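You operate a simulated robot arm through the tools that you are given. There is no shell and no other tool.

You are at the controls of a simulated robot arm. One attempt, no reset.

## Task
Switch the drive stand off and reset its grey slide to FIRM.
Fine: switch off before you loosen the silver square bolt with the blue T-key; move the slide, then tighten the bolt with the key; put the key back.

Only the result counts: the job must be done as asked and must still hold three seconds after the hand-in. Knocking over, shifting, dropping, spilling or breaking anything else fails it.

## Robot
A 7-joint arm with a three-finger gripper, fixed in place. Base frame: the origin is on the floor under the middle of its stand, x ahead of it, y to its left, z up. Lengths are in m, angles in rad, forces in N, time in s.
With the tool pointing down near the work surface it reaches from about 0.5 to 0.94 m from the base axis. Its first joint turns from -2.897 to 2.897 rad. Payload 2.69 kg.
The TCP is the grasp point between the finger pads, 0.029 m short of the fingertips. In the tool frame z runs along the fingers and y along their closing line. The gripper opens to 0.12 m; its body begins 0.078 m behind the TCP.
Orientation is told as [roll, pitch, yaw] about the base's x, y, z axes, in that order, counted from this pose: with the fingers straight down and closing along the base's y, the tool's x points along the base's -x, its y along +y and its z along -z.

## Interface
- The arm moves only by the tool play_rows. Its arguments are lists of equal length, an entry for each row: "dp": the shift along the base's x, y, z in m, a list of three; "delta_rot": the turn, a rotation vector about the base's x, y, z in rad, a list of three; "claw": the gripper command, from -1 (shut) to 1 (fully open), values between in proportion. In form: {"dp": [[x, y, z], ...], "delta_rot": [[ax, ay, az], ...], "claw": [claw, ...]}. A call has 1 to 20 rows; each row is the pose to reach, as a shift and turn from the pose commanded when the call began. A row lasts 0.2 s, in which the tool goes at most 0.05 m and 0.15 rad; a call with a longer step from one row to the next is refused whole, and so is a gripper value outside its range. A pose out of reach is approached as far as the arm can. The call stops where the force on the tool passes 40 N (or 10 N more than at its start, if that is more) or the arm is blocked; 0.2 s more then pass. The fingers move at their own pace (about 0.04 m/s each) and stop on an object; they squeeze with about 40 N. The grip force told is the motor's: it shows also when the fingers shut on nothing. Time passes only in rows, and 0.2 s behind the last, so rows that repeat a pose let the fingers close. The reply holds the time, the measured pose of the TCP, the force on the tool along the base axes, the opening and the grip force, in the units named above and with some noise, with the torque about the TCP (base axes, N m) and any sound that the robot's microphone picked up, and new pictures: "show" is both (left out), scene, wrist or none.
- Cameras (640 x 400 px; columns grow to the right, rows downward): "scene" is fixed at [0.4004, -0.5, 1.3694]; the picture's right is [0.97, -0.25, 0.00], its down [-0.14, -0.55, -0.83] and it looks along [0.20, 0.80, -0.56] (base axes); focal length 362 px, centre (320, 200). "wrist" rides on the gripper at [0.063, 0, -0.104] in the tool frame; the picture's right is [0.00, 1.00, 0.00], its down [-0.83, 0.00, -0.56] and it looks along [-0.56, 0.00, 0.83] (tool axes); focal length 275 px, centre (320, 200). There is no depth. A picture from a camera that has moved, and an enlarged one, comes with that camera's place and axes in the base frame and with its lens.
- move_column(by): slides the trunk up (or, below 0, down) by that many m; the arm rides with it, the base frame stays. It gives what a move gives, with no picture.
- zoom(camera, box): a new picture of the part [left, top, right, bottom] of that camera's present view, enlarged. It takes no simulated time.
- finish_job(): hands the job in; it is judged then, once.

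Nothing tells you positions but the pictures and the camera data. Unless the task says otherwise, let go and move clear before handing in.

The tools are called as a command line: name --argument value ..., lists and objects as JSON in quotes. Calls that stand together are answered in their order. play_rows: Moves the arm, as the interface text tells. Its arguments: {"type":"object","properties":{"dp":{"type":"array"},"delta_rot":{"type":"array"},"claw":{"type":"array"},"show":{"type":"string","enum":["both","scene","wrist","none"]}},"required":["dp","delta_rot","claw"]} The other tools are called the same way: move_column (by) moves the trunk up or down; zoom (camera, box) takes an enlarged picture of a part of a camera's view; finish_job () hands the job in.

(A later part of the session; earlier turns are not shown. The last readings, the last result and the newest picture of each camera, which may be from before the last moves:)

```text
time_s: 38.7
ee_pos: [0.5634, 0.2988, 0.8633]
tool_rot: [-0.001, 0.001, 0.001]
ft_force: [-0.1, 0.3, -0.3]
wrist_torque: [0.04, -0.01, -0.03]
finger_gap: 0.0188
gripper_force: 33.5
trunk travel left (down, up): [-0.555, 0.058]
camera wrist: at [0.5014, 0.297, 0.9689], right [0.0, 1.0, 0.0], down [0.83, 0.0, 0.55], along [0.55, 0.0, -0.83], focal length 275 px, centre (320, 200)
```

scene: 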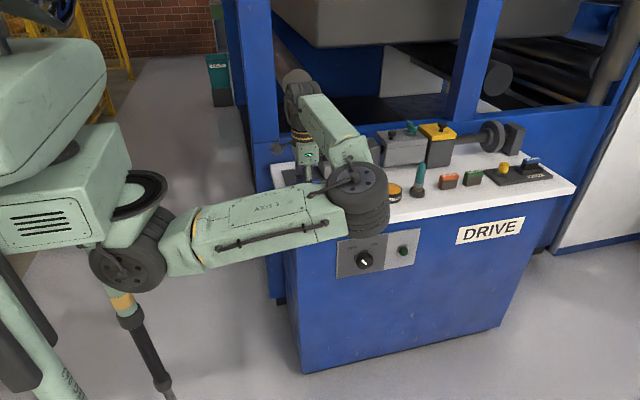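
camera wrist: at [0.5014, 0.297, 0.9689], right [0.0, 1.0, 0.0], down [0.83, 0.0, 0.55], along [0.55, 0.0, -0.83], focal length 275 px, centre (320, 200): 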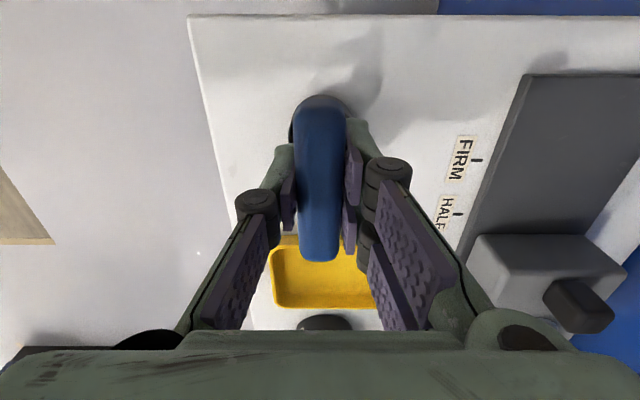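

The key is gripped (gap 1.9 cm) with the TCP home pose at (0.5634, 0.2988, 0.8633). I'll lift it straight up out of the cup.

play_rows --dp '[[0, 0, 0], [0, 0, 0.015], [0, 0, 0.03], [0, 0, 0.05], [0, 0, 0.08], [0, 0, 0.11], [0, 0, 0.13], [0, 0, 0.13]]' --delta_rot '[[0, 0, 0], [0, 0, 0], [0, 0, 0], [0, 0, 0], [0, 0, 0], [0, 0, 0], [0, 0, 0], [0, 0, 0]]' --claw '[-1, -1, -1, -1, -1, -1, -1, -1]' --show "both"

zoom --camera "wrist" --box '[220, 60, 420, 280]'

zoom --camera "scene" --box '[270, 110, 370, 190]'

```text
time_s: 40.5
ee_pos: [0.5631, 0.2997, 0.9946]
tool_rot: [-0.004, 0.002, 0.001]
ft_force: [-0.6, 0.4, -1.2]
wrist_torque: [0.04, -0.01, 0.0]
finger_gap: 0.0187
gripper_force: 40.1
trunk travel left (down, up): [-0.555, 0.058]
camera wrist: at [0.501, 0.2975, 1.0995], right [0.0, 1.0, 0.0], down [0.83, 0.01, 0.55], along [0.55, 0.0, -0.83], focal length 275 px, centre (320, 200)
```

scene: 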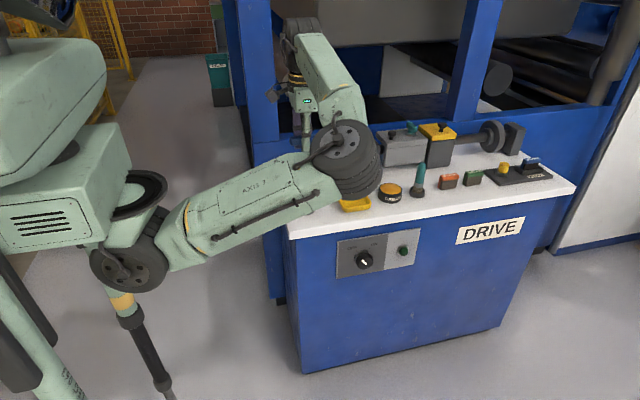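
wrist: 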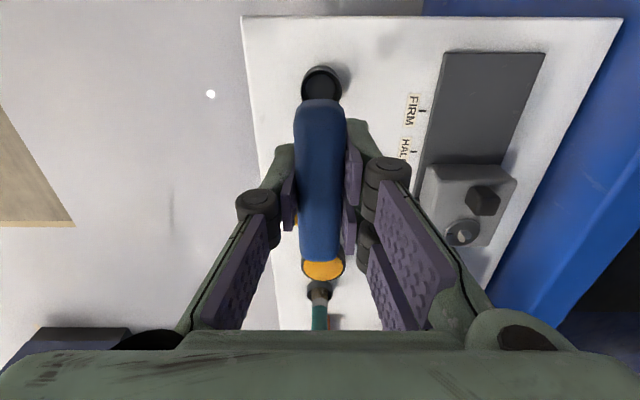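

```text
1.82 times, centred on (320, 170) of wrist
camera zoom: at [0.501, 0.2975, 1.0995], right [0.0, 1.0, 0.0], down [0.83, 0.01, 0.55], along [0.55, 0.0, -0.83], focal length 500 px, centre (320, 254)
```

zoom: 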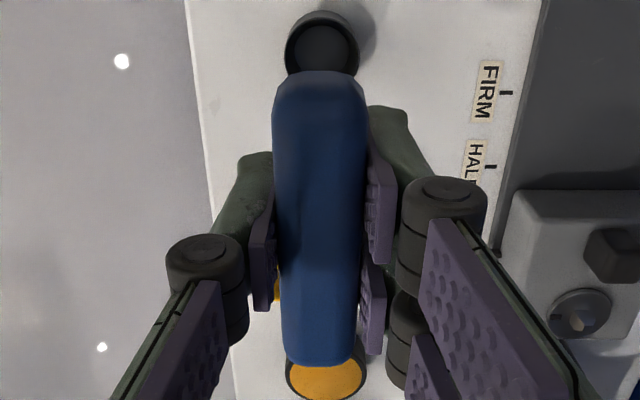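

```text
5.00 times, centred on (320, 150) of scene
camera zoom: at [0.4004, -0.5, 1.3694], right [0.97, -0.25, 0.0], down [-0.14, -0.55, -0.83], along [0.2, 0.8, -0.56], focal length 1809 px, centre (320, 450)
```

zoom: 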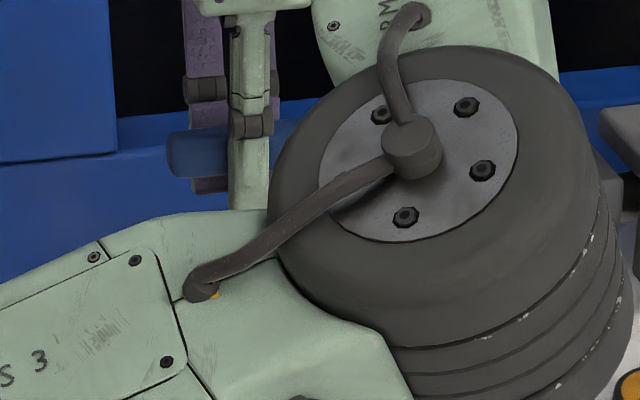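

The key is out of the cup and held firmly. I'll move near the slide at a safe height and measure the bolt from a close clear view.

play_rows --dp '[[0.03, 0.01, 0.005], [0.06, 0.02, 0.005], [0.09, 0.03, 0.005], [0.12, 0.04, 0.005], [0.12, 0.04, 0.005]]' --delta_rot '[[0, 0, 0], [0, 0, 0], [0, 0, 0], [0, 0, 0], [0, 0, 0]]' --claw '[-1, -1, -1, -1, -1]' --show "both"

zoom --camera "wrist" --box '[400, 60, 540, 180]'

```text
time_s: 41.7
ee_pos: [0.6831, 0.3389, 0.9988]
tool_rot: [-0.002, 0.003, 0.0]
ft_force: [0.7, 0.7, -0.8]
wrist_torque: [0.0, 0.0, -0.01]
finger_gap: 0.0184
gripper_force: 40.1
trunk travel left (down, up): [-0.555, 0.058]
camera wrist: at [0.6216, 0.3373, 1.105], right [0.0, 1.0, 0.0], down [0.83, 0.01, 0.55], along [0.55, 0.0, -0.83], focal length 275 px, centre (320, 200)
```

scene: 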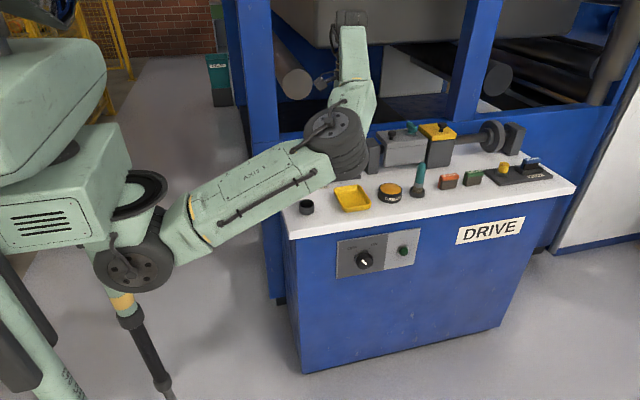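
wrist: 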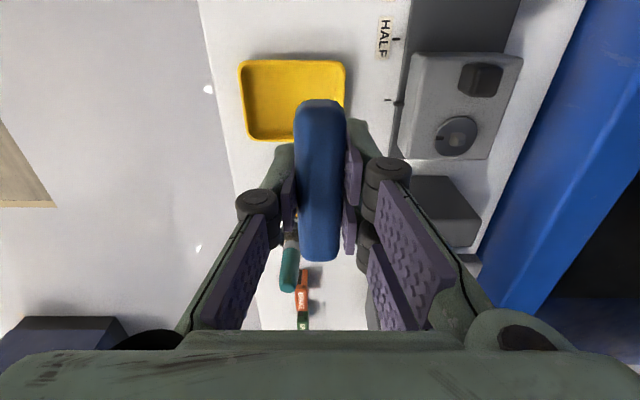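

```text
3.33 times, centred on (470, 120) of wrist
camera zoom: at [0.6216, 0.3373, 1.105], right [0.0, 1.0, 0.0], down [0.83, 0.01, 0.55], along [0.55, 0.0, -0.83], focal length 918 px, centre (-180, 467)
```

zoom: 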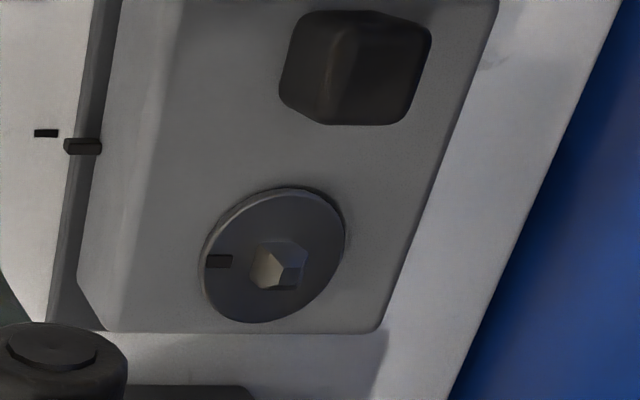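

zoom --camera "wrist" --box '[436, 110, 484, 160]'

zoom --camera "scene" --box '[300, 130, 380, 190]'

```text
8.00 times, centred on (460, 135) of wrist
camera zoom: at [0.6216, 0.3373, 1.105], right [0.0, 1.0, 0.0], down [0.83, 0.01, 0.55], along [0.55, 0.0, -0.83], focal length 2202 px, centre (-800, 720)
```

zoom: 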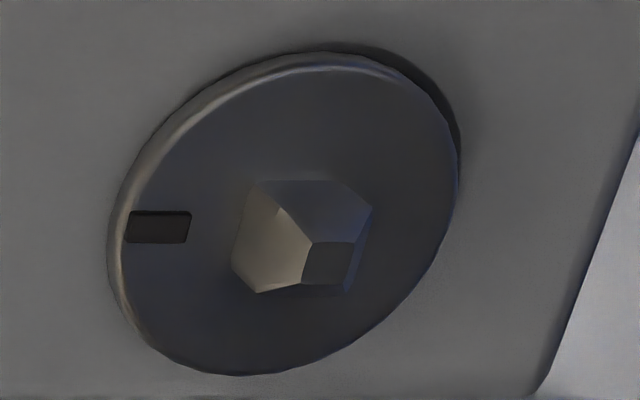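

```text
6.67 times, centred on (340, 160) of scene
camera zoom: at [0.4004, -0.5, 1.3694], right [0.97, -0.25, 0.0], down [-0.14, -0.55, -0.83], along [0.2, 0.8, -0.56], focal length 2411 px, centre (187, 467)
```

zoom: 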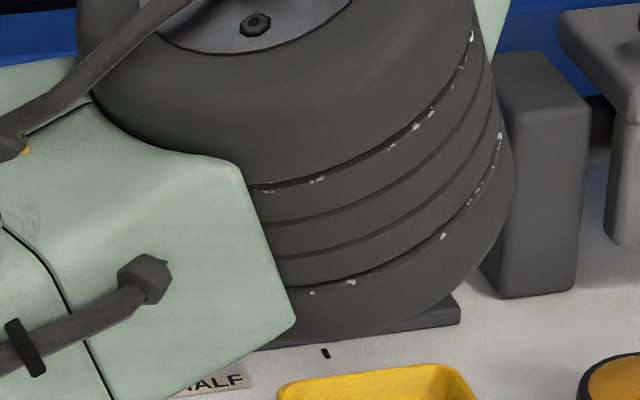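

Triangulating the peg gives its axis at about (0.7225, 0.473) with its top at z≈0.854. The black slide grip is at about (0.666, 0.472). I'll hover the key above the peg and check how far the wrist can yaw before engaging.

play_rows --dp '[[0.01, 0.035, 0.002], [0.02, 0.07, 0.002], [0.03, 0.105, 0.002], [0.0394, 0.1356, 0.002], [0.0394, 0.1356, 0.002]]' --delta_rot '[[0, 0, 0], [0, 0, 0], [0, 0, 0], [0, 0, 0], [0, 0, 0]]' --claw '[-1, -1, -1, -1, -1]' --show "both"

play_rows --dp '[[0, 0, 0], [0, 0, 0], [0, 0, 0], [0, 0, 0], [0, 0, 0], [0, 0, 0], [0, 0, 0], [0, 0, 0], [0, 0, 0], [0, 0, 0], [0, 0, 0], [0, 0, 0]]' --delta_rot '[[0, 0, 0.14], [0, 0, 0.28], [0, 0, 0.42], [0, 0, 0.56], [0, 0, 0.7], [0, 0, 0.84], [0, 0, 0.98], [0, 0, 1.12], [0, 0, 1.26], [0, 0, 1.4], [0, 0, 1.54], [0, 0, 1.57]]' --claw '[-1, -1, -1, -1, -1, -1, -1, -1, -1, -1, -1, -1]' --show "both"

```text
time_s: 42.9
ee_pos: [0.7139, 0.4669, 0.9996]
tool_rot: [-0.003, 0.001, -0.001]
ft_force: [0.8, 0.5, -2.0]
wrist_torque: [-0.01, 0.0, 0.03]
finger_gap: 0.0185
gripper_force: 39.9
out of reach, approached as far as the arm can: row 4, 5
trunk travel left (down, up): [-0.555, 0.058]
camera wrist: at [0.6521, 0.4646, 1.1042], right [-0.01, 1.0, 0.0], down [0.83, 0.01, 0.56], along [0.56, 0.0, -0.83], focal length 275 px, centre (320, 200)
```

scene: 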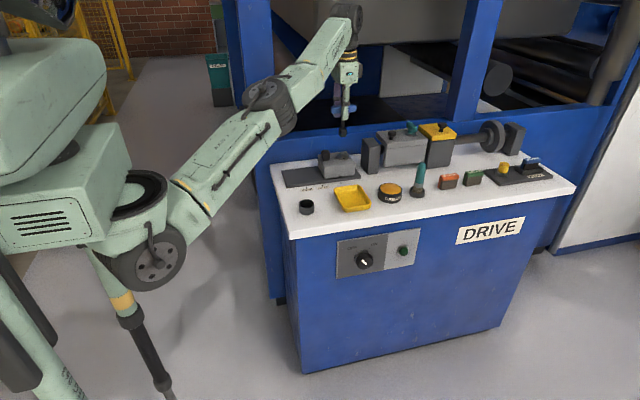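
wrist: 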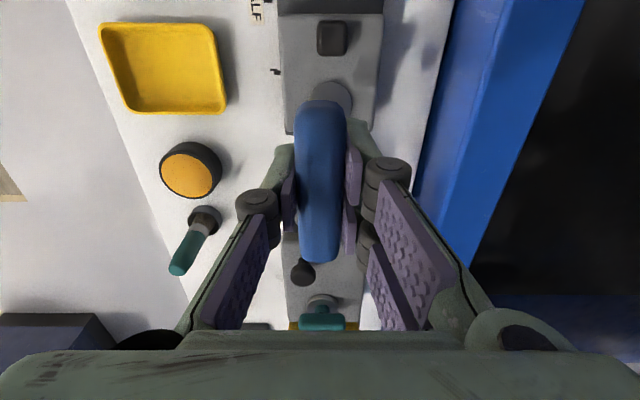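

```text
time_s: 45.5
ee_pos: [0.5676, 0.4205, 0.9718]
tool_rot: [-0.005, -0.005, 1.549]
ft_force: [-0.5, -0.5, -0.9]
wrist_torque: [0.04, 0.01, 0.0]
finger_gap: 0.0183
gripper_force: 40.2
out of reach, approached as far as the arm can: row 7, 8, 9, 10, 11, 12
trunk travel left (down, up): [-0.555, 0.058]
camera wrist: at [0.5662, 0.356, 1.0763], right [-1.0, 0.02, -0.01], down [0.01, 0.83, 0.56], along [0.01, 0.56, -0.83], focal length 275 px, centre (320, 200)
```

scene: 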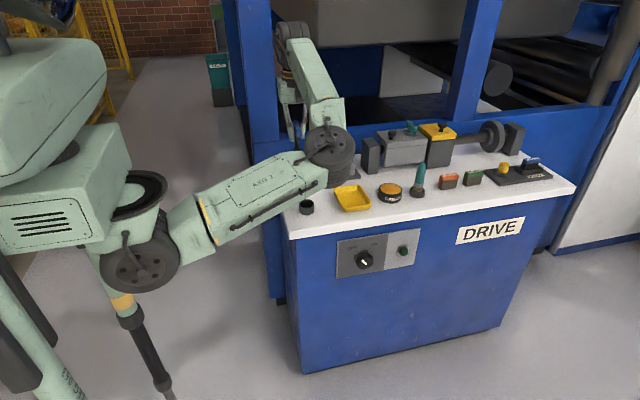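
wrist: 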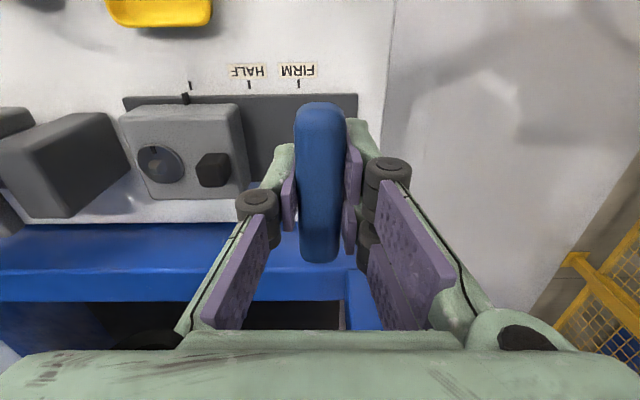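

The far position was at the edge of reach and the yaw test ran past a joint limit, so the arm drifted while staying clear of everything. I'll recover carefully, first checking what pose is now commanded.

play_rows --dp '[[0, 0, 0]]' --delta_rot '[[0, 0, 0]]' --claw '[-1]' --show "none"

```text
time_s: 45.9
ee_pos: [0.5664, 0.4227, 0.9707]
tool_rot: [-0.008, -0.005, 1.55]
ft_force: [-0.5, 0.4, -1.9]
wrist_torque: [-0.03, 0.01, -0.03]
finger_gap: 0.0182
gripper_force: 40.4
trunk travel left (down, up): [-0.555, 0.058]
```

play_rows --dp '[[0.0, -0.01, 0.03], [0.01, -0.02, 0.03], [0.02, -0.03, 0.03], [0.03, -0.04, 0.03], [0.03, -0.05, 0.03], [0.03, -0.06, 0.03]]' --delta_rot '[[0, 0, -0.14], [0, 0, -0.28], [0, 0, -0.42], [0, 0, -0.56], [0, 0, -0.7], [0, 0, -0.84]]' --claw '[-1, -1, -1, -1, -1, -1]' --show "scene"

```text
time_s: 47.3
ee_pos: [0.5971, 0.3601, 1.0014]
tool_rot: [-0.001, 0.002, 0.725]
ft_force: [-0.8, -0.8, -1.1]
wrist_torque: [0.03, 0.02, 0.01]
finger_gap: 0.0184
gripper_force: 40.0
trunk travel left (down, up): [-0.555, 0.058]
```

scene: 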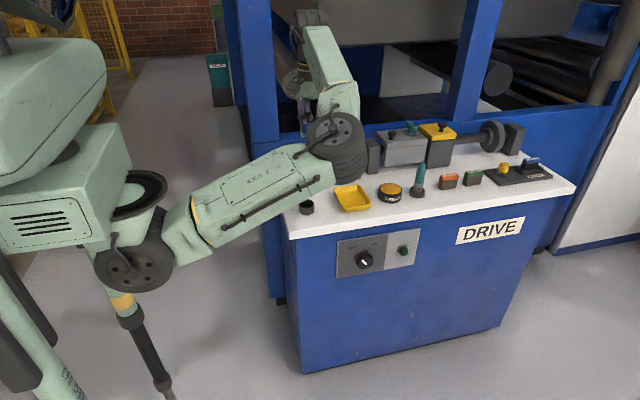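

play_rows --dp '[[0, 0, 0], [0, 0, 0], [0, 0, 0], [0, 0, 0], [0, 0, 0], [0, 0, 0]]' --delta_rot '[[0, 0, -0.14], [0, 0, -0.28], [0, 0, -0.42], [0, 0, -0.56], [0, 0, -0.7], [0, 0, -0.725]]' --claw '[-1, -1, -1, -1, -1, -1]' --show "none"

move_column --by 0.055

```text
time_s: 48.7
ee_pos: [0.5965, 0.3601, 1.0014]
tool_rot: [-0.003, 0.001, 0.003]
ft_force: [-0.5, -0.6, -1.1]
wrist_torque: [-0.01, 0.0, 0.03]
finger_gap: 0.0186
gripper_force: 39.6
trunk travel left (down, up): [-0.555, 0.058]
```

```text
time_s: 49.7
ee_pos: [0.5974, 0.3611, 1.0565]
tool_rot: [-0.001, 0.002, 0.005]
ft_force: [0.1, 0.4, -1.7]
wrist_torque: [-0.01, 0.03, -0.04]
finger_gap: 0.0186
gripper_force: 39.8
trunk travel left (down, up): [-0.61, 0.003]
```

play_rows --dp '[[0, 0, -0.02], [0, 0, -0.04], [0, 0, -0.055], [0, 0, -0.055], [0, 0, -0.055], [0, 0, -0.055], [0, 0, -0.055], [0, 0, -0.055]]' --delta_rot '[[0, 0, -0.1], [0, 0, -0.24], [0, 0, -0.38], [0, 0, -0.52], [0, 0, -0.66], [0, 0, -0.8], [0, 0, -0.94], [0, 0, -1.08]]' --claw '[-1, -1, -1, -1, -1, -1, -1, -1]' --show "scene"

```text
time_s: 51.5
ee_pos: [0.5983, 0.3597, 1.0008]
tool_rot: [-0.001, 0.001, -1.077]
ft_force: [-0.2, 0.0, -2.0]
wrist_torque: [-0.02, -0.02, 0.05]
finger_gap: 0.0185
gripper_force: 40.0
trunk travel left (down, up): [-0.61, 0.003]
```

scene: 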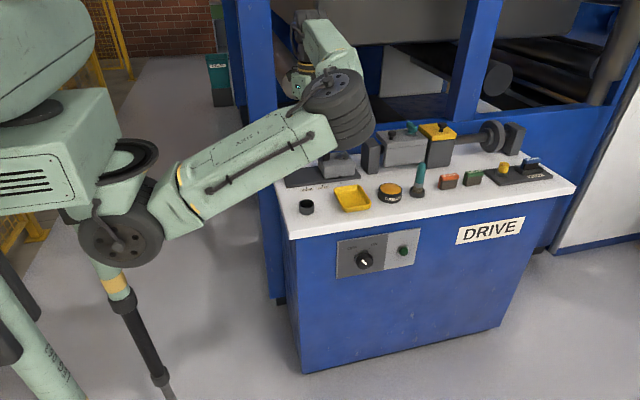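

play_rows --dp '[[0, 0, 0], [0, 0, 0], [0, 0, 0], [0, 0, 0], [0.03, 0.03, 0], [0.06, 0.06, 0], [0.09, 0.09, 0], [0.1242, 0.1145, 0], [0.1242, 0.1145, 0]]' --delta_rot '[[0, 0, -0.14], [0, 0, -0.28], [0, 0, -0.42], [0, 0, -0.494], [0, 0, -0.494], [0, 0, -0.494], [0, 0, -0.494], [0, 0, -0.494], [0, 0, -0.494]]' --claw '[-1, -1, -1, -1, -1, -1, -1, -1, -1]' --show "both"

zoom --camera "scene" --box '[300, 70, 400, 190]'

```text
time_s: 53.5
ee_pos: [0.7198, 0.4755, 1.0015]
tool_rot: [-0.002, 0.001, -1.567]
ft_force: [0.3, -0.5, -1.9]
wrist_torque: [0.0, 0.01, 0.0]
finger_gap: 0.0185
gripper_force: 40.3
trunk travel left (down, up): [-0.61, 0.003]
camera wrist: at [0.7201, 0.5379, 1.1063], right [1.0, 0.01, 0.0], down [0.01, -0.83, 0.56], along [0.0, -0.56, -0.83], focal length 275 px, centre (320, 200)
```

scene: 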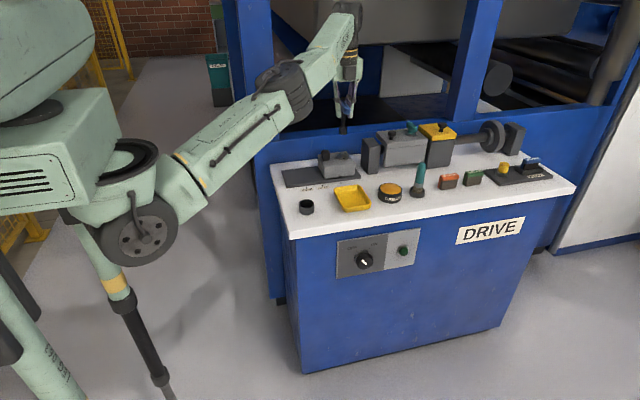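
wrist: 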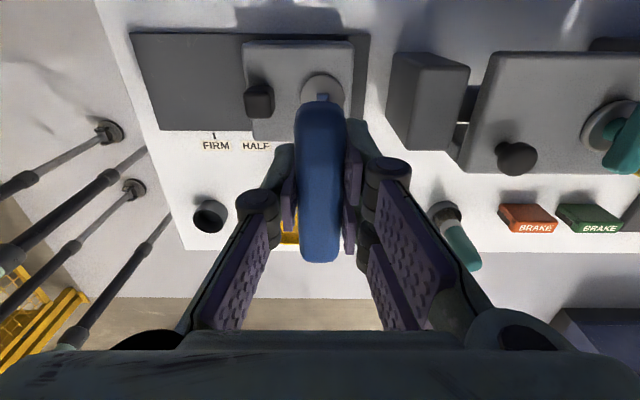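

```text
3.33 times, centred on (350, 130) of scene
camera zoom: at [0.4004, -0.5, 1.3694], right [0.97, -0.25, 0.0], down [-0.14, -0.55, -0.83], along [0.2, 0.8, -0.56], focal length 1206 px, centre (220, 433)
```

zoom: 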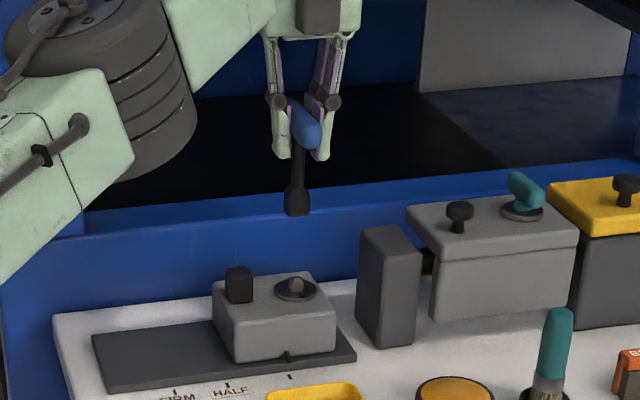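

The key hangs over the bolt and both are clearly visible to the scene camera. I'll zoom in to measure the alignment.

zoom --camera "scene" --box '[325, 100, 375, 170]'

zoom --camera "wrist" --box '[280, 60, 360, 120]'

```text
5.71 times, centred on (350, 135) of scene
camera zoom: at [0.4004, -0.5, 1.3694], right [0.97, -0.25, 0.0], down [-0.14, -0.55, -0.83], along [0.2, 0.8, -0.56], focal length 2067 px, centre (149, 571)
```

zoom: 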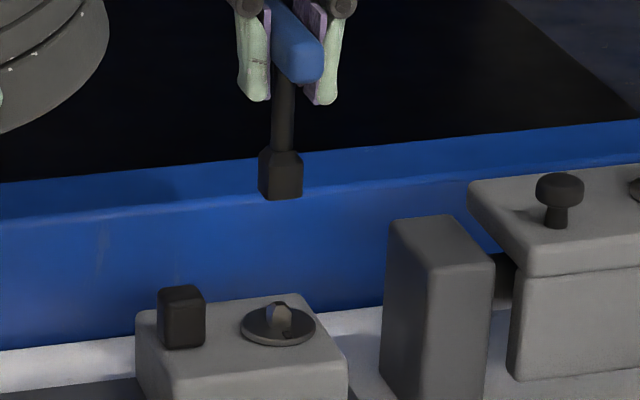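

```text
6.67 times, centred on (320, 90) of wrist
camera zoom: at [0.7201, 0.5379, 1.1063], right [1.0, 0.01, 0.0], down [0.01, -0.83, 0.56], along [0.0, -0.56, -0.83], focal length 1835 px, centre (320, 933)
```

zoom: 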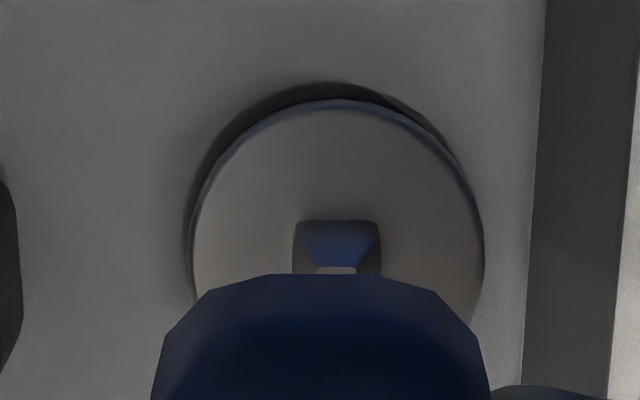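

zoom --camera "scene" --box '[340, 120, 362, 162]'

zoom --camera "scene" --box '[336, 148, 360, 162]'

```text
9.52 times, centred on (351, 141) of scene
camera zoom: at [0.4004, -0.5, 1.3694], right [0.97, -0.25, 0.0], down [-0.14, -0.55, -0.83], along [0.2, 0.8, -0.56], focal length 3445 px, centre (25, 762)
```

zoom: 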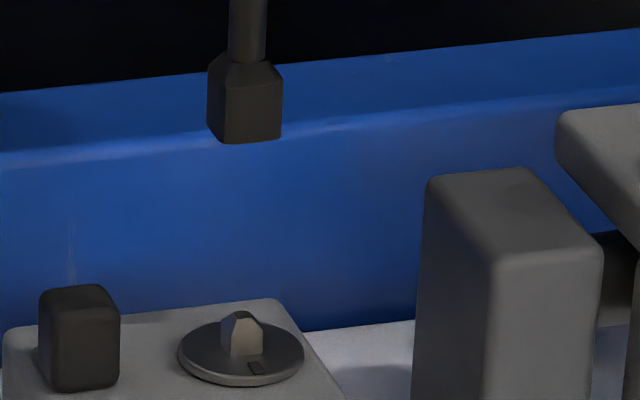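

```text
16.00 times, centred on (348, 155) of scene
camera zoom: at [0.4004, -0.5, 1.3694], right [0.97, -0.25, 0.0], down [-0.14, -0.55, -0.83], along [0.2, 0.8, -0.56], focal length 5787 px, centre (-128, 920)
```

zoom: 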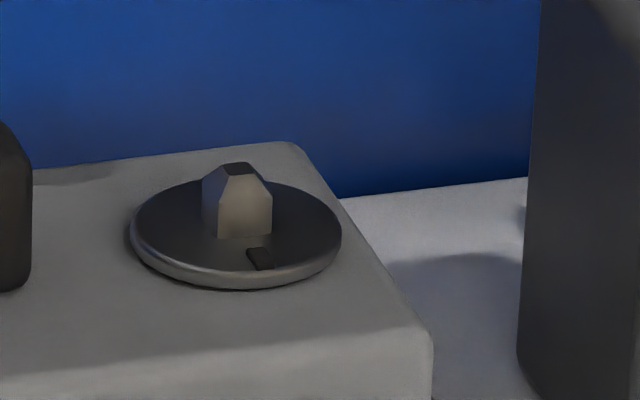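

The peg and the key are within about 2 mm of each other and the squares look aligned. I'll correct by that amount and lower until the socket is just above the peg.

play_rows --dp '[[0.002, -0.001, -0.015], [0.002, -0.001, -0.035], [0.002, -0.001, -0.05], [0.002, -0.001, -0.06], [0.002, -0.001, -0.06]]' --delta_rot '[[0, 0, -0.003], [0, 0, -0.003], [0, 0, -0.003], [0, 0, -0.003], [0, 0, -0.003]]' --claw '[-1, -1, -1, -1, -1]' --show "wrist"

zoom --camera "scene" --box '[332, 120, 364, 166]'

zoom --camera "wrist" --box '[270, 50, 370, 130]'

```text
time_s: 54.7
ee_pos: [0.724, 0.4744, 0.9412]
tool_rot: [-0.002, 0.002, -1.573]
ft_force: [0.0, -0.6, -0.7]
wrist_torque: [-0.01, 0.03, -0.02]
finger_gap: 0.0183
gripper_force: 40.3
trunk travel left (down, up): [-0.61, 0.003]
camera wrist: at [0.7233, 0.5355, 1.0467], right [1.0, 0.0, 0.0], down [0.0, -0.83, 0.55], along [0.0, -0.55, -0.83], focal length 275 px, centre (320, 200)
```

wrist: 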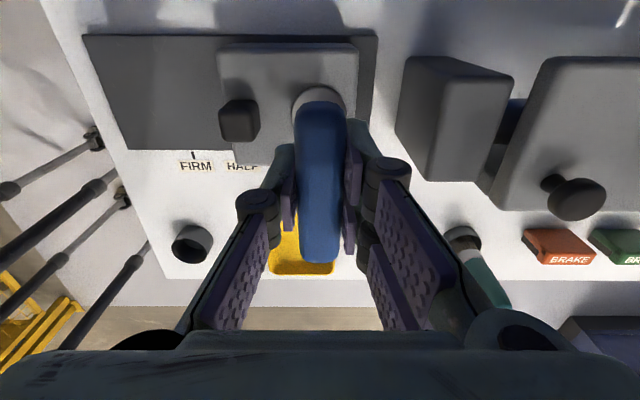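

```text
8.70 times, centred on (348, 143) of scene
camera zoom: at [0.4004, -0.5, 1.3694], right [0.97, -0.25, 0.0], down [-0.14, -0.55, -0.83], along [0.2, 0.8, -0.56], focal length 3145 px, centre (76, 696)
```

zoom: 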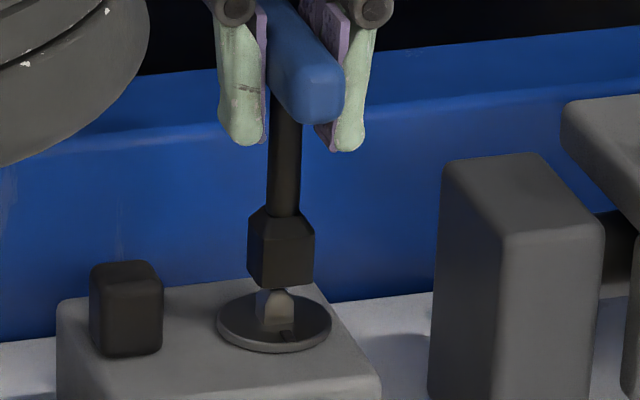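

```text
5.00 times, centred on (320, 90) of wrist
camera zoom: at [0.7233, 0.5355, 1.0467], right [1.0, 0.0, 0.0], down [0.0, -0.83, 0.55], along [0.0, -0.55, -0.83], focal length 1376 px, centre (320, 750)
```

zoom: 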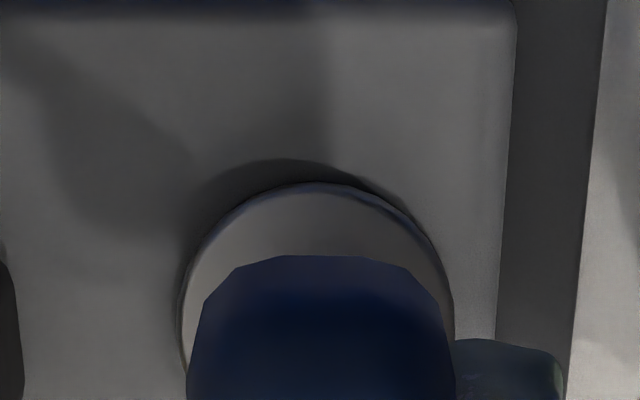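

zoom --camera "scene" --box '[338, 138, 362, 162]'

zoom --camera "scene" --box '[335, 112, 365, 142]'

```text
16.00 times, centred on (350, 150) of scene
camera zoom: at [0.4004, -0.5, 1.3694], right [0.97, -0.25, 0.0], down [-0.14, -0.55, -0.83], along [0.2, 0.8, -0.56], focal length 5787 px, centre (-160, 1000)
```

zoom: 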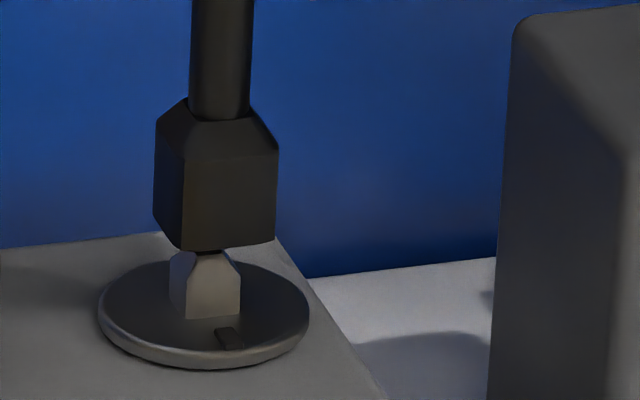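

```text
13.33 times, centred on (350, 127) of scene
camera zoom: at [0.4004, -0.5, 1.3694], right [0.97, -0.25, 0.0], down [-0.14, -0.55, -0.83], along [0.2, 0.8, -0.56], focal length 4823 px, centre (-80, 1173)
```

zoom: 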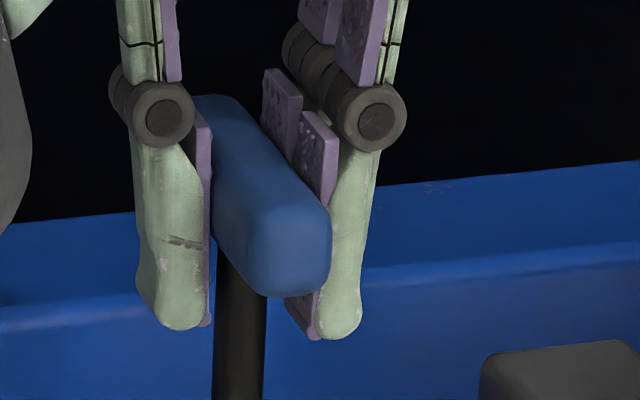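

play_rows --dp '[[-0.001, -0.0005, -0.002], [-0.001, -0.0005, -0.004], [-0.001, -0.0005, -0.007], [-0.001, -0.0005, -0.009], [-0.001, -0.0005, -0.009]]' --delta_rot '[[0, 0, 0.002], [0, 0, 0.002], [0, 0, 0.002], [0, 0, 0.002], [0, 0, 0.002]]' --claw '[-1, -1, -1, -1, -1]' --show "none"

zoom --camera "scene" --box '[338, 138, 362, 162]'

```text
time_s: 55.9
ee_pos: [0.7212, 0.4746, 0.9329]
tool_rot: [0.0, 0.004, -1.57]
ft_force: [1.2, 2.0, 2.2]
wrist_torque: [0.28, -0.08, -0.04]
finger_gap: 0.0182
gripper_force: 40.2
trunk travel left (down, up): [-0.61, 0.003]
```

```text
16.00 times, centred on (350, 150) of scene
camera zoom: at [0.4004, -0.5, 1.3694], right [0.97, -0.25, 0.0], down [-0.14, -0.55, -0.83], along [0.2, 0.8, -0.56], focal length 5787 px, centre (-160, 1000)
```

zoom: 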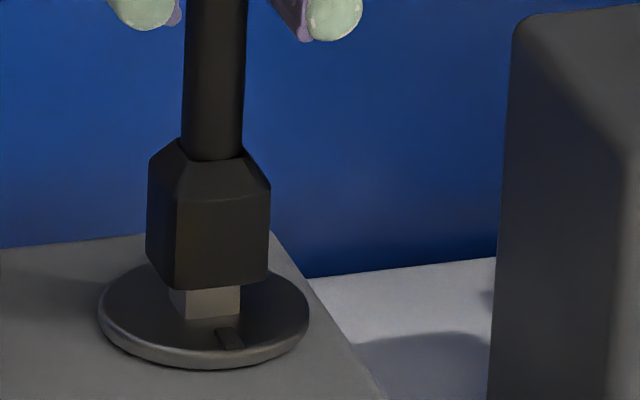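

The socket is going onto the peg, with a light side push towards +y. I'll yield +2 mm in y and keep lowering gently.

play_rows --dp '[[0.0, 0.002, 0.0], [0.0, 0.002, -0.002], [0.0, 0.002, -0.004], [0, 0.002, -0.006], [0, 0.002, -0.006]]' --delta_rot '[[0, 0, 0], [0, 0, 0], [0, 0, 0], [0, 0, 0], [0, 0, 0]]' --claw '[-1, -1, -1, -1, -1]' --show "none"

zoom --camera "scene" --box '[338, 138, 362, 162]'

```text
time_s: 57.1
ee_pos: [0.7211, 0.4746, 0.9271]
tool_rot: [-0.003, 0.002, -1.572]
ft_force: [0.0, -0.4, -1.3]
wrist_torque: [-0.01, 0.02, 0.01]
finger_gap: 0.0182
gripper_force: 40.1
trunk travel left (down, up): [-0.61, 0.003]
```

```text
16.00 times, centred on (350, 150) of scene
camera zoom: at [0.4004, -0.5, 1.3694], right [0.97, -0.25, 0.0], down [-0.14, -0.55, -0.83], along [0.2, 0.8, -0.56], focal length 5787 px, centre (-160, 1000)
```

zoom: 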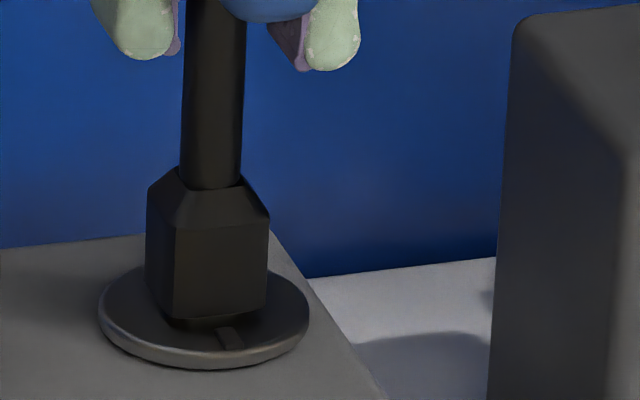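

play_rows --dp '[[0.0, 0.0, -0.002], [0.0, 0.0, -0.003], [0.0, 0.0, -0.004], [0.0, 0.0, -0.004]]' --delta_rot '[[0, 0, 0], [0, 0, 0], [0, 0, 0], [0, 0, 0]]' --claw '[-1, -1, -1, -1]' --show "none"

zoom --camera "scene" --box '[338, 138, 362, 162]'

```text
time_s: 58.1
ee_pos: [0.7225, 0.4755, 0.9226]
tool_rot: [0.0, 0.004, -1.569]
ft_force: [1.3, 0.3, 8.1]
wrist_torque: [-0.05, -0.09, 0.01]
finger_gap: 0.0182
gripper_force: 40.2
trunk travel left (down, up): [-0.61, 0.003]
```

```text
16.00 times, centred on (350, 150) of scene
camera zoom: at [0.4004, -0.5, 1.3694], right [0.97, -0.25, 0.0], down [-0.14, -0.55, -0.83], along [0.2, 0.8, -0.56], focal length 5787 px, centre (-160, 1000)
```

zoom: 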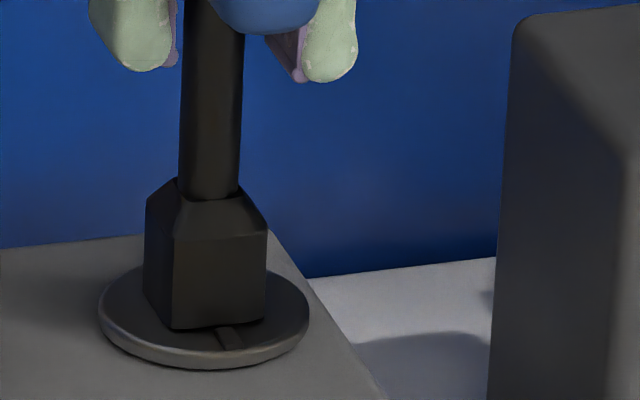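

The key is seated on the bolt (contact at z≈0.923). I'll ease off 1 mm and turn it anticlockwise a little to test the loosening direction.

play_rows --dp '[[0, 0, 0.001], [0, 0, 0.001], [0, 0, 0.001], [0, 0, 0.001], [0, 0, 0.001]]' --delta_rot '[[0, 0, 0], [0, 0, 0.06], [0, 0, 0.12], [0, 0, 0.2], [0, 0, 0.28]]' --claw '[-1, -1, -1, -1, -1]' --show "none"

zoom --camera "scene" --box '[334, 130, 366, 164]'

```text
time_s: 59.3
ee_pos: [0.7221, 0.476, 0.9241]
tool_rot: [0.0, 0.004, -1.289]
ft_force: [2.9, 7.6, 8.2]
wrist_torque: [0.39, -0.19, -0.02]
finger_gap: 0.0184
gripper_force: 39.9
trunk travel left (down, up): [-0.61, 0.003]
```

```text
11.76 times, centred on (350, 147) of scene
camera zoom: at [0.4004, -0.5, 1.3694], right [0.97, -0.25, 0.0], down [-0.14, -0.55, -0.83], along [0.2, 0.8, -0.56], focal length 4256 px, centre (-33, 824)
```

zoom: 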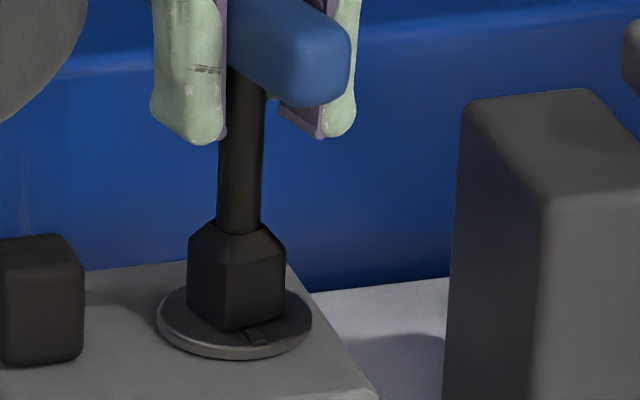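

play_rows --dp '[[0, 0, 0.0], [0, 0, 0.0], [0, 0, 0.0], [0, 0, 0.0]]' --delta_rot '[[0, 0, 0.08], [0, 0, 0.16], [0, 0, 0.24], [0, 0, 0.3]]' --claw '[-1, -1, -1, -1]' --show "none"

zoom --camera "scene" --box '[334, 130, 366, 164]'

```text
time_s: 60.3
ee_pos: [0.7209, 0.4762, 0.9232]
tool_rot: [-0.002, 0.002, -0.988]
ft_force: [0.4, 8.6, 9.2]
wrist_torque: [0.55, 0.04, 0.0]
finger_gap: 0.0184
gripper_force: 40.1
trunk travel left (down, up): [-0.61, 0.003]
```

```text
11.76 times, centred on (350, 147) of scene
camera zoom: at [0.4004, -0.5, 1.3694], right [0.97, -0.25, 0.0], down [-0.14, -0.55, -0.83], along [0.2, 0.8, -0.56], focal length 4256 px, centre (-33, 824)
```

zoom: 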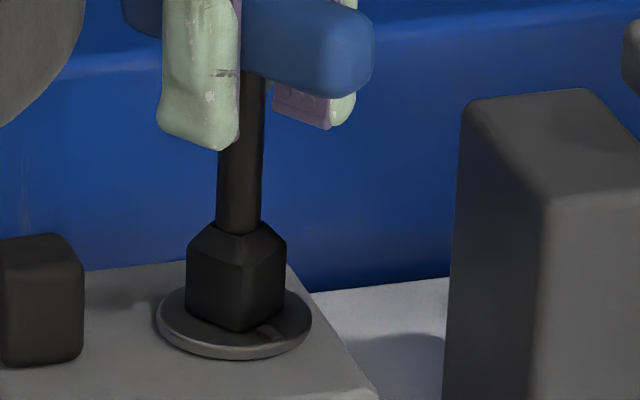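

The bolt disc turns with the key. I'll ease the side load a little and keep turning anticlockwise.

play_rows --dp '[[0, 0.0015, 0.0], [0, 0.0015, 0.0], [0, 0.0015, 0.0], [0, 0.0015, 0.0], [0, 0.0015, 0.0], [0, 0.0015, 0.0], [0, 0.0015, 0.0]]' --delta_rot '[[0, 0, 0.1], [0, 0, 0.2], [0, 0, 0.3], [0, 0, 0.4], [0, 0, 0.5], [0, 0, 0.6], [0, 0, 0.7]]' --claw '[-1, -1, -1, -1, -1, -1, -1]' --show "none"

zoom --camera "scene" --box '[334, 130, 366, 164]'

```text
time_s: 61.9
ee_pos: [0.7213, 0.4756, 0.9236]
tool_rot: [-0.002, 0.001, -0.288]
ft_force: [-9.6, -7.2, 3.7]
wrist_torque: [-0.41, 0.54, -0.01]
finger_gap: 0.0185
gripper_force: 40.1
trunk travel left (down, up): [-0.61, 0.003]
```

```text
11.76 times, centred on (350, 147) of scene
camera zoom: at [0.4004, -0.5, 1.3694], right [0.97, -0.25, 0.0], down [-0.14, -0.55, -0.83], along [0.2, 0.8, -0.56], focal length 4256 px, centre (-33, 824)
```

zoom: 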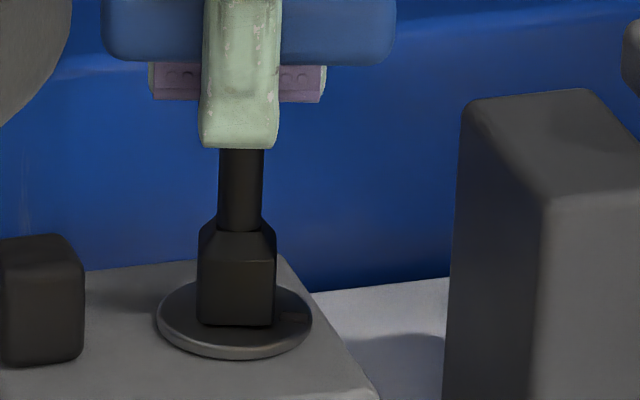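

play_rows --dp '[[-0.001, -0.001, 0.0], [-0.001, -0.001, 0.0], [-0.001, -0.001, 0.0], [-0.001, -0.001, 0.0]]' --delta_rot '[[0, 0, 0.07], [0, 0, 0.14], [0, 0, 0.21], [0, 0, 0.288]]' --claw '[-1, -1, -1, -1]' --show "wrist"

zoom --camera "scene" --box '[334, 130, 366, 164]'

```text
time_s: 62.9
ee_pos: [0.7202, 0.4758, 0.9242]
tool_rot: [0.0, -0.003, -0.002]
ft_force: [-1.5, -0.9, 4.7]
wrist_torque: [0.04, 0.05, 0.02]
finger_gap: 0.0183
gripper_force: 40.7
trunk travel left (down, up): [-0.61, 0.003]
camera wrist: at [0.6579, 0.474, 1.0292], right [0.0, 1.0, 0.0], down [0.83, 0.0, 0.56], along [0.56, 0.0, -0.83], focal length 275 px, centre (320, 200)
```

wrist: 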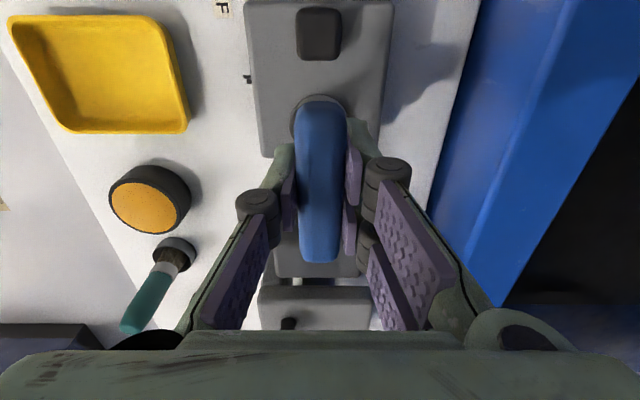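

```text
11.76 times, centred on (350, 147) of scene
camera zoom: at [0.4004, -0.5, 1.3694], right [0.97, -0.25, 0.0], down [-0.14, -0.55, -0.83], along [0.2, 0.8, -0.56], focal length 4256 px, centre (-33, 824)
```

zoom: 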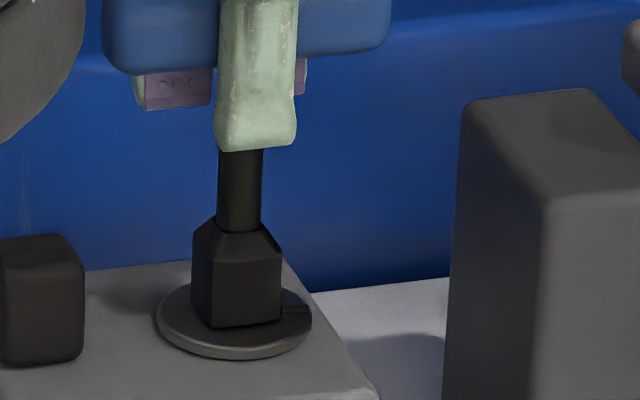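

The disc marker has swung to +x, about a quarter turn. I'll test gently whether the slide is now free by nudging it 5 mm towards FIRM.

play_rows --dp '[[-0.001, 0, 0.0], [-0.002, 0, 0.0], [-0.003, 0, 0.0], [-0.004, 0, 0.0], [-0.005, 0, 0]]' --delta_rot '[[0, 0, 0], [0, 0, 0], [0, 0, 0], [0, 0, 0], [0, 0, 0]]' --claw '[-1, -1, -1, -1, -1]' --show "none"

zoom --camera "scene" --box '[310, 130, 370, 190]'

```text
time_s: 64.1
ee_pos: [0.717, 0.4753, 0.924]
tool_rot: [0.0, 0.002, -0.003]
ft_force: [2.9, -1.7, 6.3]
wrist_torque: [-0.03, -0.32, 0.03]
finger_gap: 0.0181
gripper_force: 40.1
trunk travel left (down, up): [-0.61, 0.003]
```

```text
6.67 times, centred on (340, 160) of scene
camera zoom: at [0.4004, -0.5, 1.3694], right [0.97, -0.25, 0.0], down [-0.14, -0.55, -0.83], along [0.2, 0.8, -0.56], focal length 2411 px, centre (187, 467)
```

zoom: 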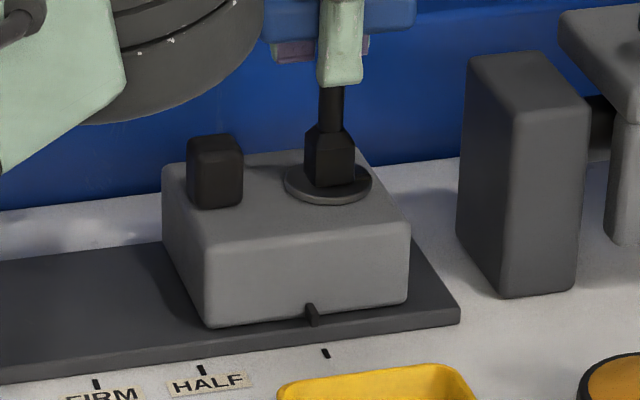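

The slide moved about 5 mm with only about 3 N, so the bolt is loose. I'll drag the slide towards FIRM, roughly −0.10 m in x, with the key.

play_rows --dp '[[-0.005, 0, 0], [-0.012, 0, 0], [-0.02, 0, 0], [-0.028, 0, 0], [-0.036, 0, 0], [-0.044, 0, 0], [-0.052, 0, 0], [-0.06, 0, 0], [-0.068, 0, 0], [-0.076, 0, 0], [-0.084, 0, 0], [-0.09, 0, 0], [-0.094, 0, 0], [-0.094, 0, 0]]' --delta_rot '[[0, 0, 0], [0, 0, 0], [0, 0, 0], [0, 0, 0], [0, 0, 0], [0, 0, 0], [0, 0, 0], [0, 0, 0], [0, 0, 0], [0, 0, 0], [0, 0, 0], [0, 0, 0], [0, 0, 0], [0, 0, 0]]' --claw '[-1, -1, -1, -1, -1, -1, -1, -1, -1, -1, -1, -1, -1, -1]' --show "both"

zoom --camera "scene" --box '[280, 130, 370, 200]'

zoom --camera "wrist" --box '[180, 20, 340, 120]'

```text
time_s: 67.1
ee_pos: [0.6214, 0.476, 0.9245]
tool_rot: [-0.003, 0.002, -0.003]
ft_force: [1.4, -2.2, 7.3]
wrist_torque: [-0.11, -0.19, 0.0]
finger_gap: 0.0186
gripper_force: 40.3
trunk travel left (down, up): [-0.61, 0.003]
camera wrist: at [0.5587, 0.4742, 1.0291], right [0.0, 1.0, 0.0], down [0.83, 0.0, 0.55], along [0.55, 0.0, -0.83], focal length 275 px, centre (320, 200)
```

scene: 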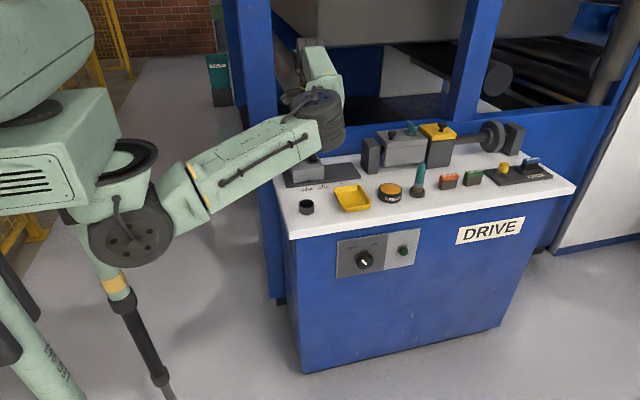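
wrist: 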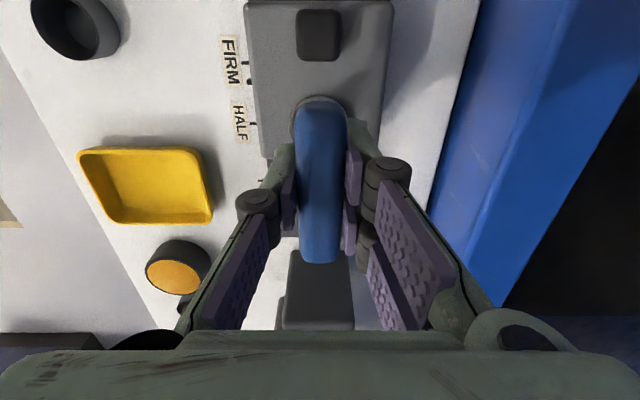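

```text
5.71 times, centred on (325, 165) of scene
camera zoom: at [0.4004, -0.5, 1.3694], right [0.97, -0.25, 0.0], down [-0.14, -0.55, -0.83], along [0.2, 0.8, -0.56], focal length 2067 px, centre (291, 400)
```

zoom: 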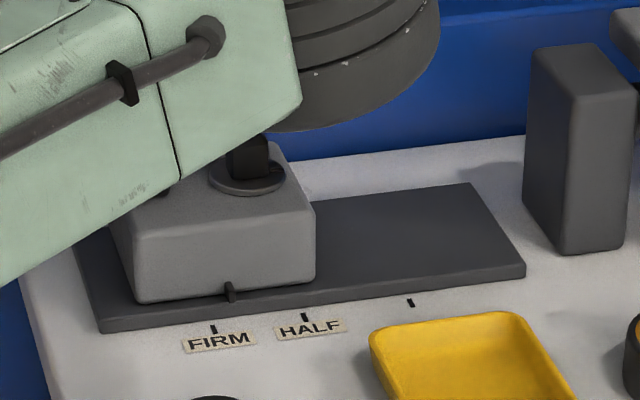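

```text
4.00 times, centred on (260, 70) of wrist
camera zoom: at [0.5587, 0.4742, 1.0291], right [0.0, 1.0, 0.0], down [0.83, 0.0, 0.55], along [0.55, 0.0, -0.83], focal length 1101 px, centre (560, 720)
```

zoom: 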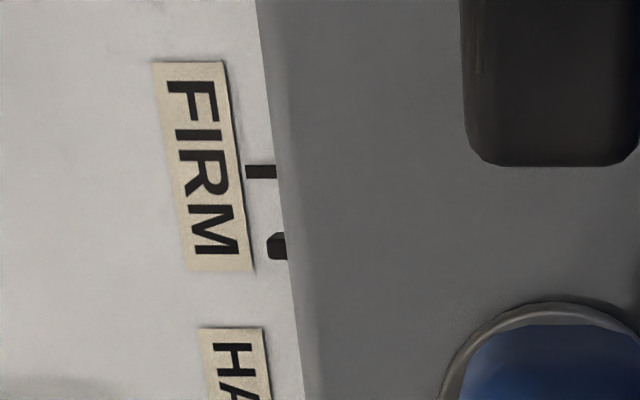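

The pointer is about 11.5 mm short of the FIRM tick. I'll move that last bit and check.

play_rows --dp '[[-0.004, 0, 0], [-0.008, 0, 0], [-0.0115, 0, 0], [-0.0115, 0, 0]]' --delta_rot '[[0, 0, 0], [0, 0, 0], [0, 0, 0], [0, 0, 0]]' --claw '[-1, -1, -1, -1]' --show "wrist"

zoom --camera "scene" --box '[280, 130, 370, 200]'

zoom --camera "wrist" --box '[200, 40, 280, 120]'

```text
time_s: 68.1
ee_pos: [0.6097, 0.4754, 0.9238]
tool_rot: [-0.002, 0.001, -0.002]
ft_force: [1.4, -1.0, 8.4]
wrist_torque: [0.01, -0.18, 0.01]
finger_gap: 0.0183
gripper_force: 39.9
trunk travel left (down, up): [-0.61, 0.003]
camera wrist: at [0.5474, 0.4739, 1.0291], right [0.0, 1.0, 0.0], down [0.83, 0.0, 0.55], along [0.55, 0.0, -0.83], focal length 275 px, centre (320, 200)
```

wrist: 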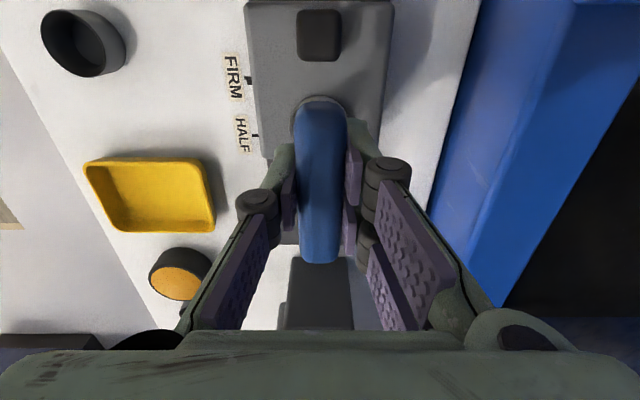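

```text
5.71 times, centred on (325, 165) of scene
camera zoom: at [0.4004, -0.5, 1.3694], right [0.97, -0.25, 0.0], down [-0.14, -0.55, -0.83], along [0.2, 0.8, -0.56], focal length 2067 px, centre (291, 400)
```

zoom: 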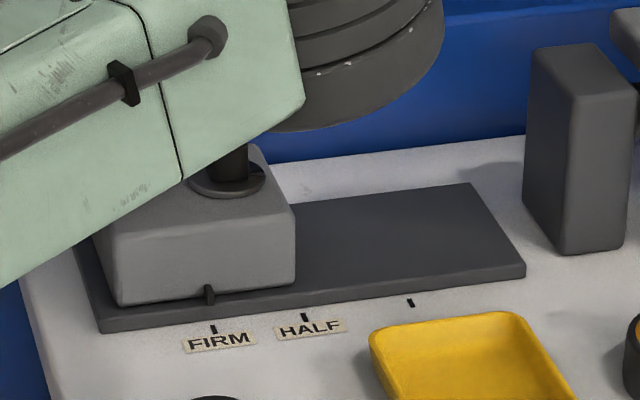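

```text
5.00 times, centred on (240, 80) of wrist
camera zoom: at [0.5474, 0.4739, 1.0291], right [0.0, 1.0, 0.0], down [0.83, 0.0, 0.55], along [0.55, 0.0, -0.83], focal length 1376 px, centre (720, 800)
```

zoom: 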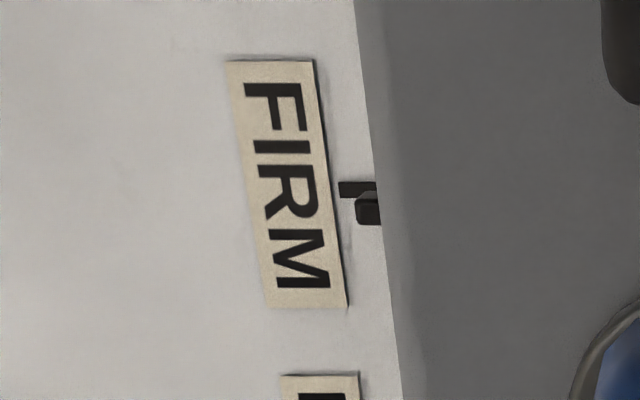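

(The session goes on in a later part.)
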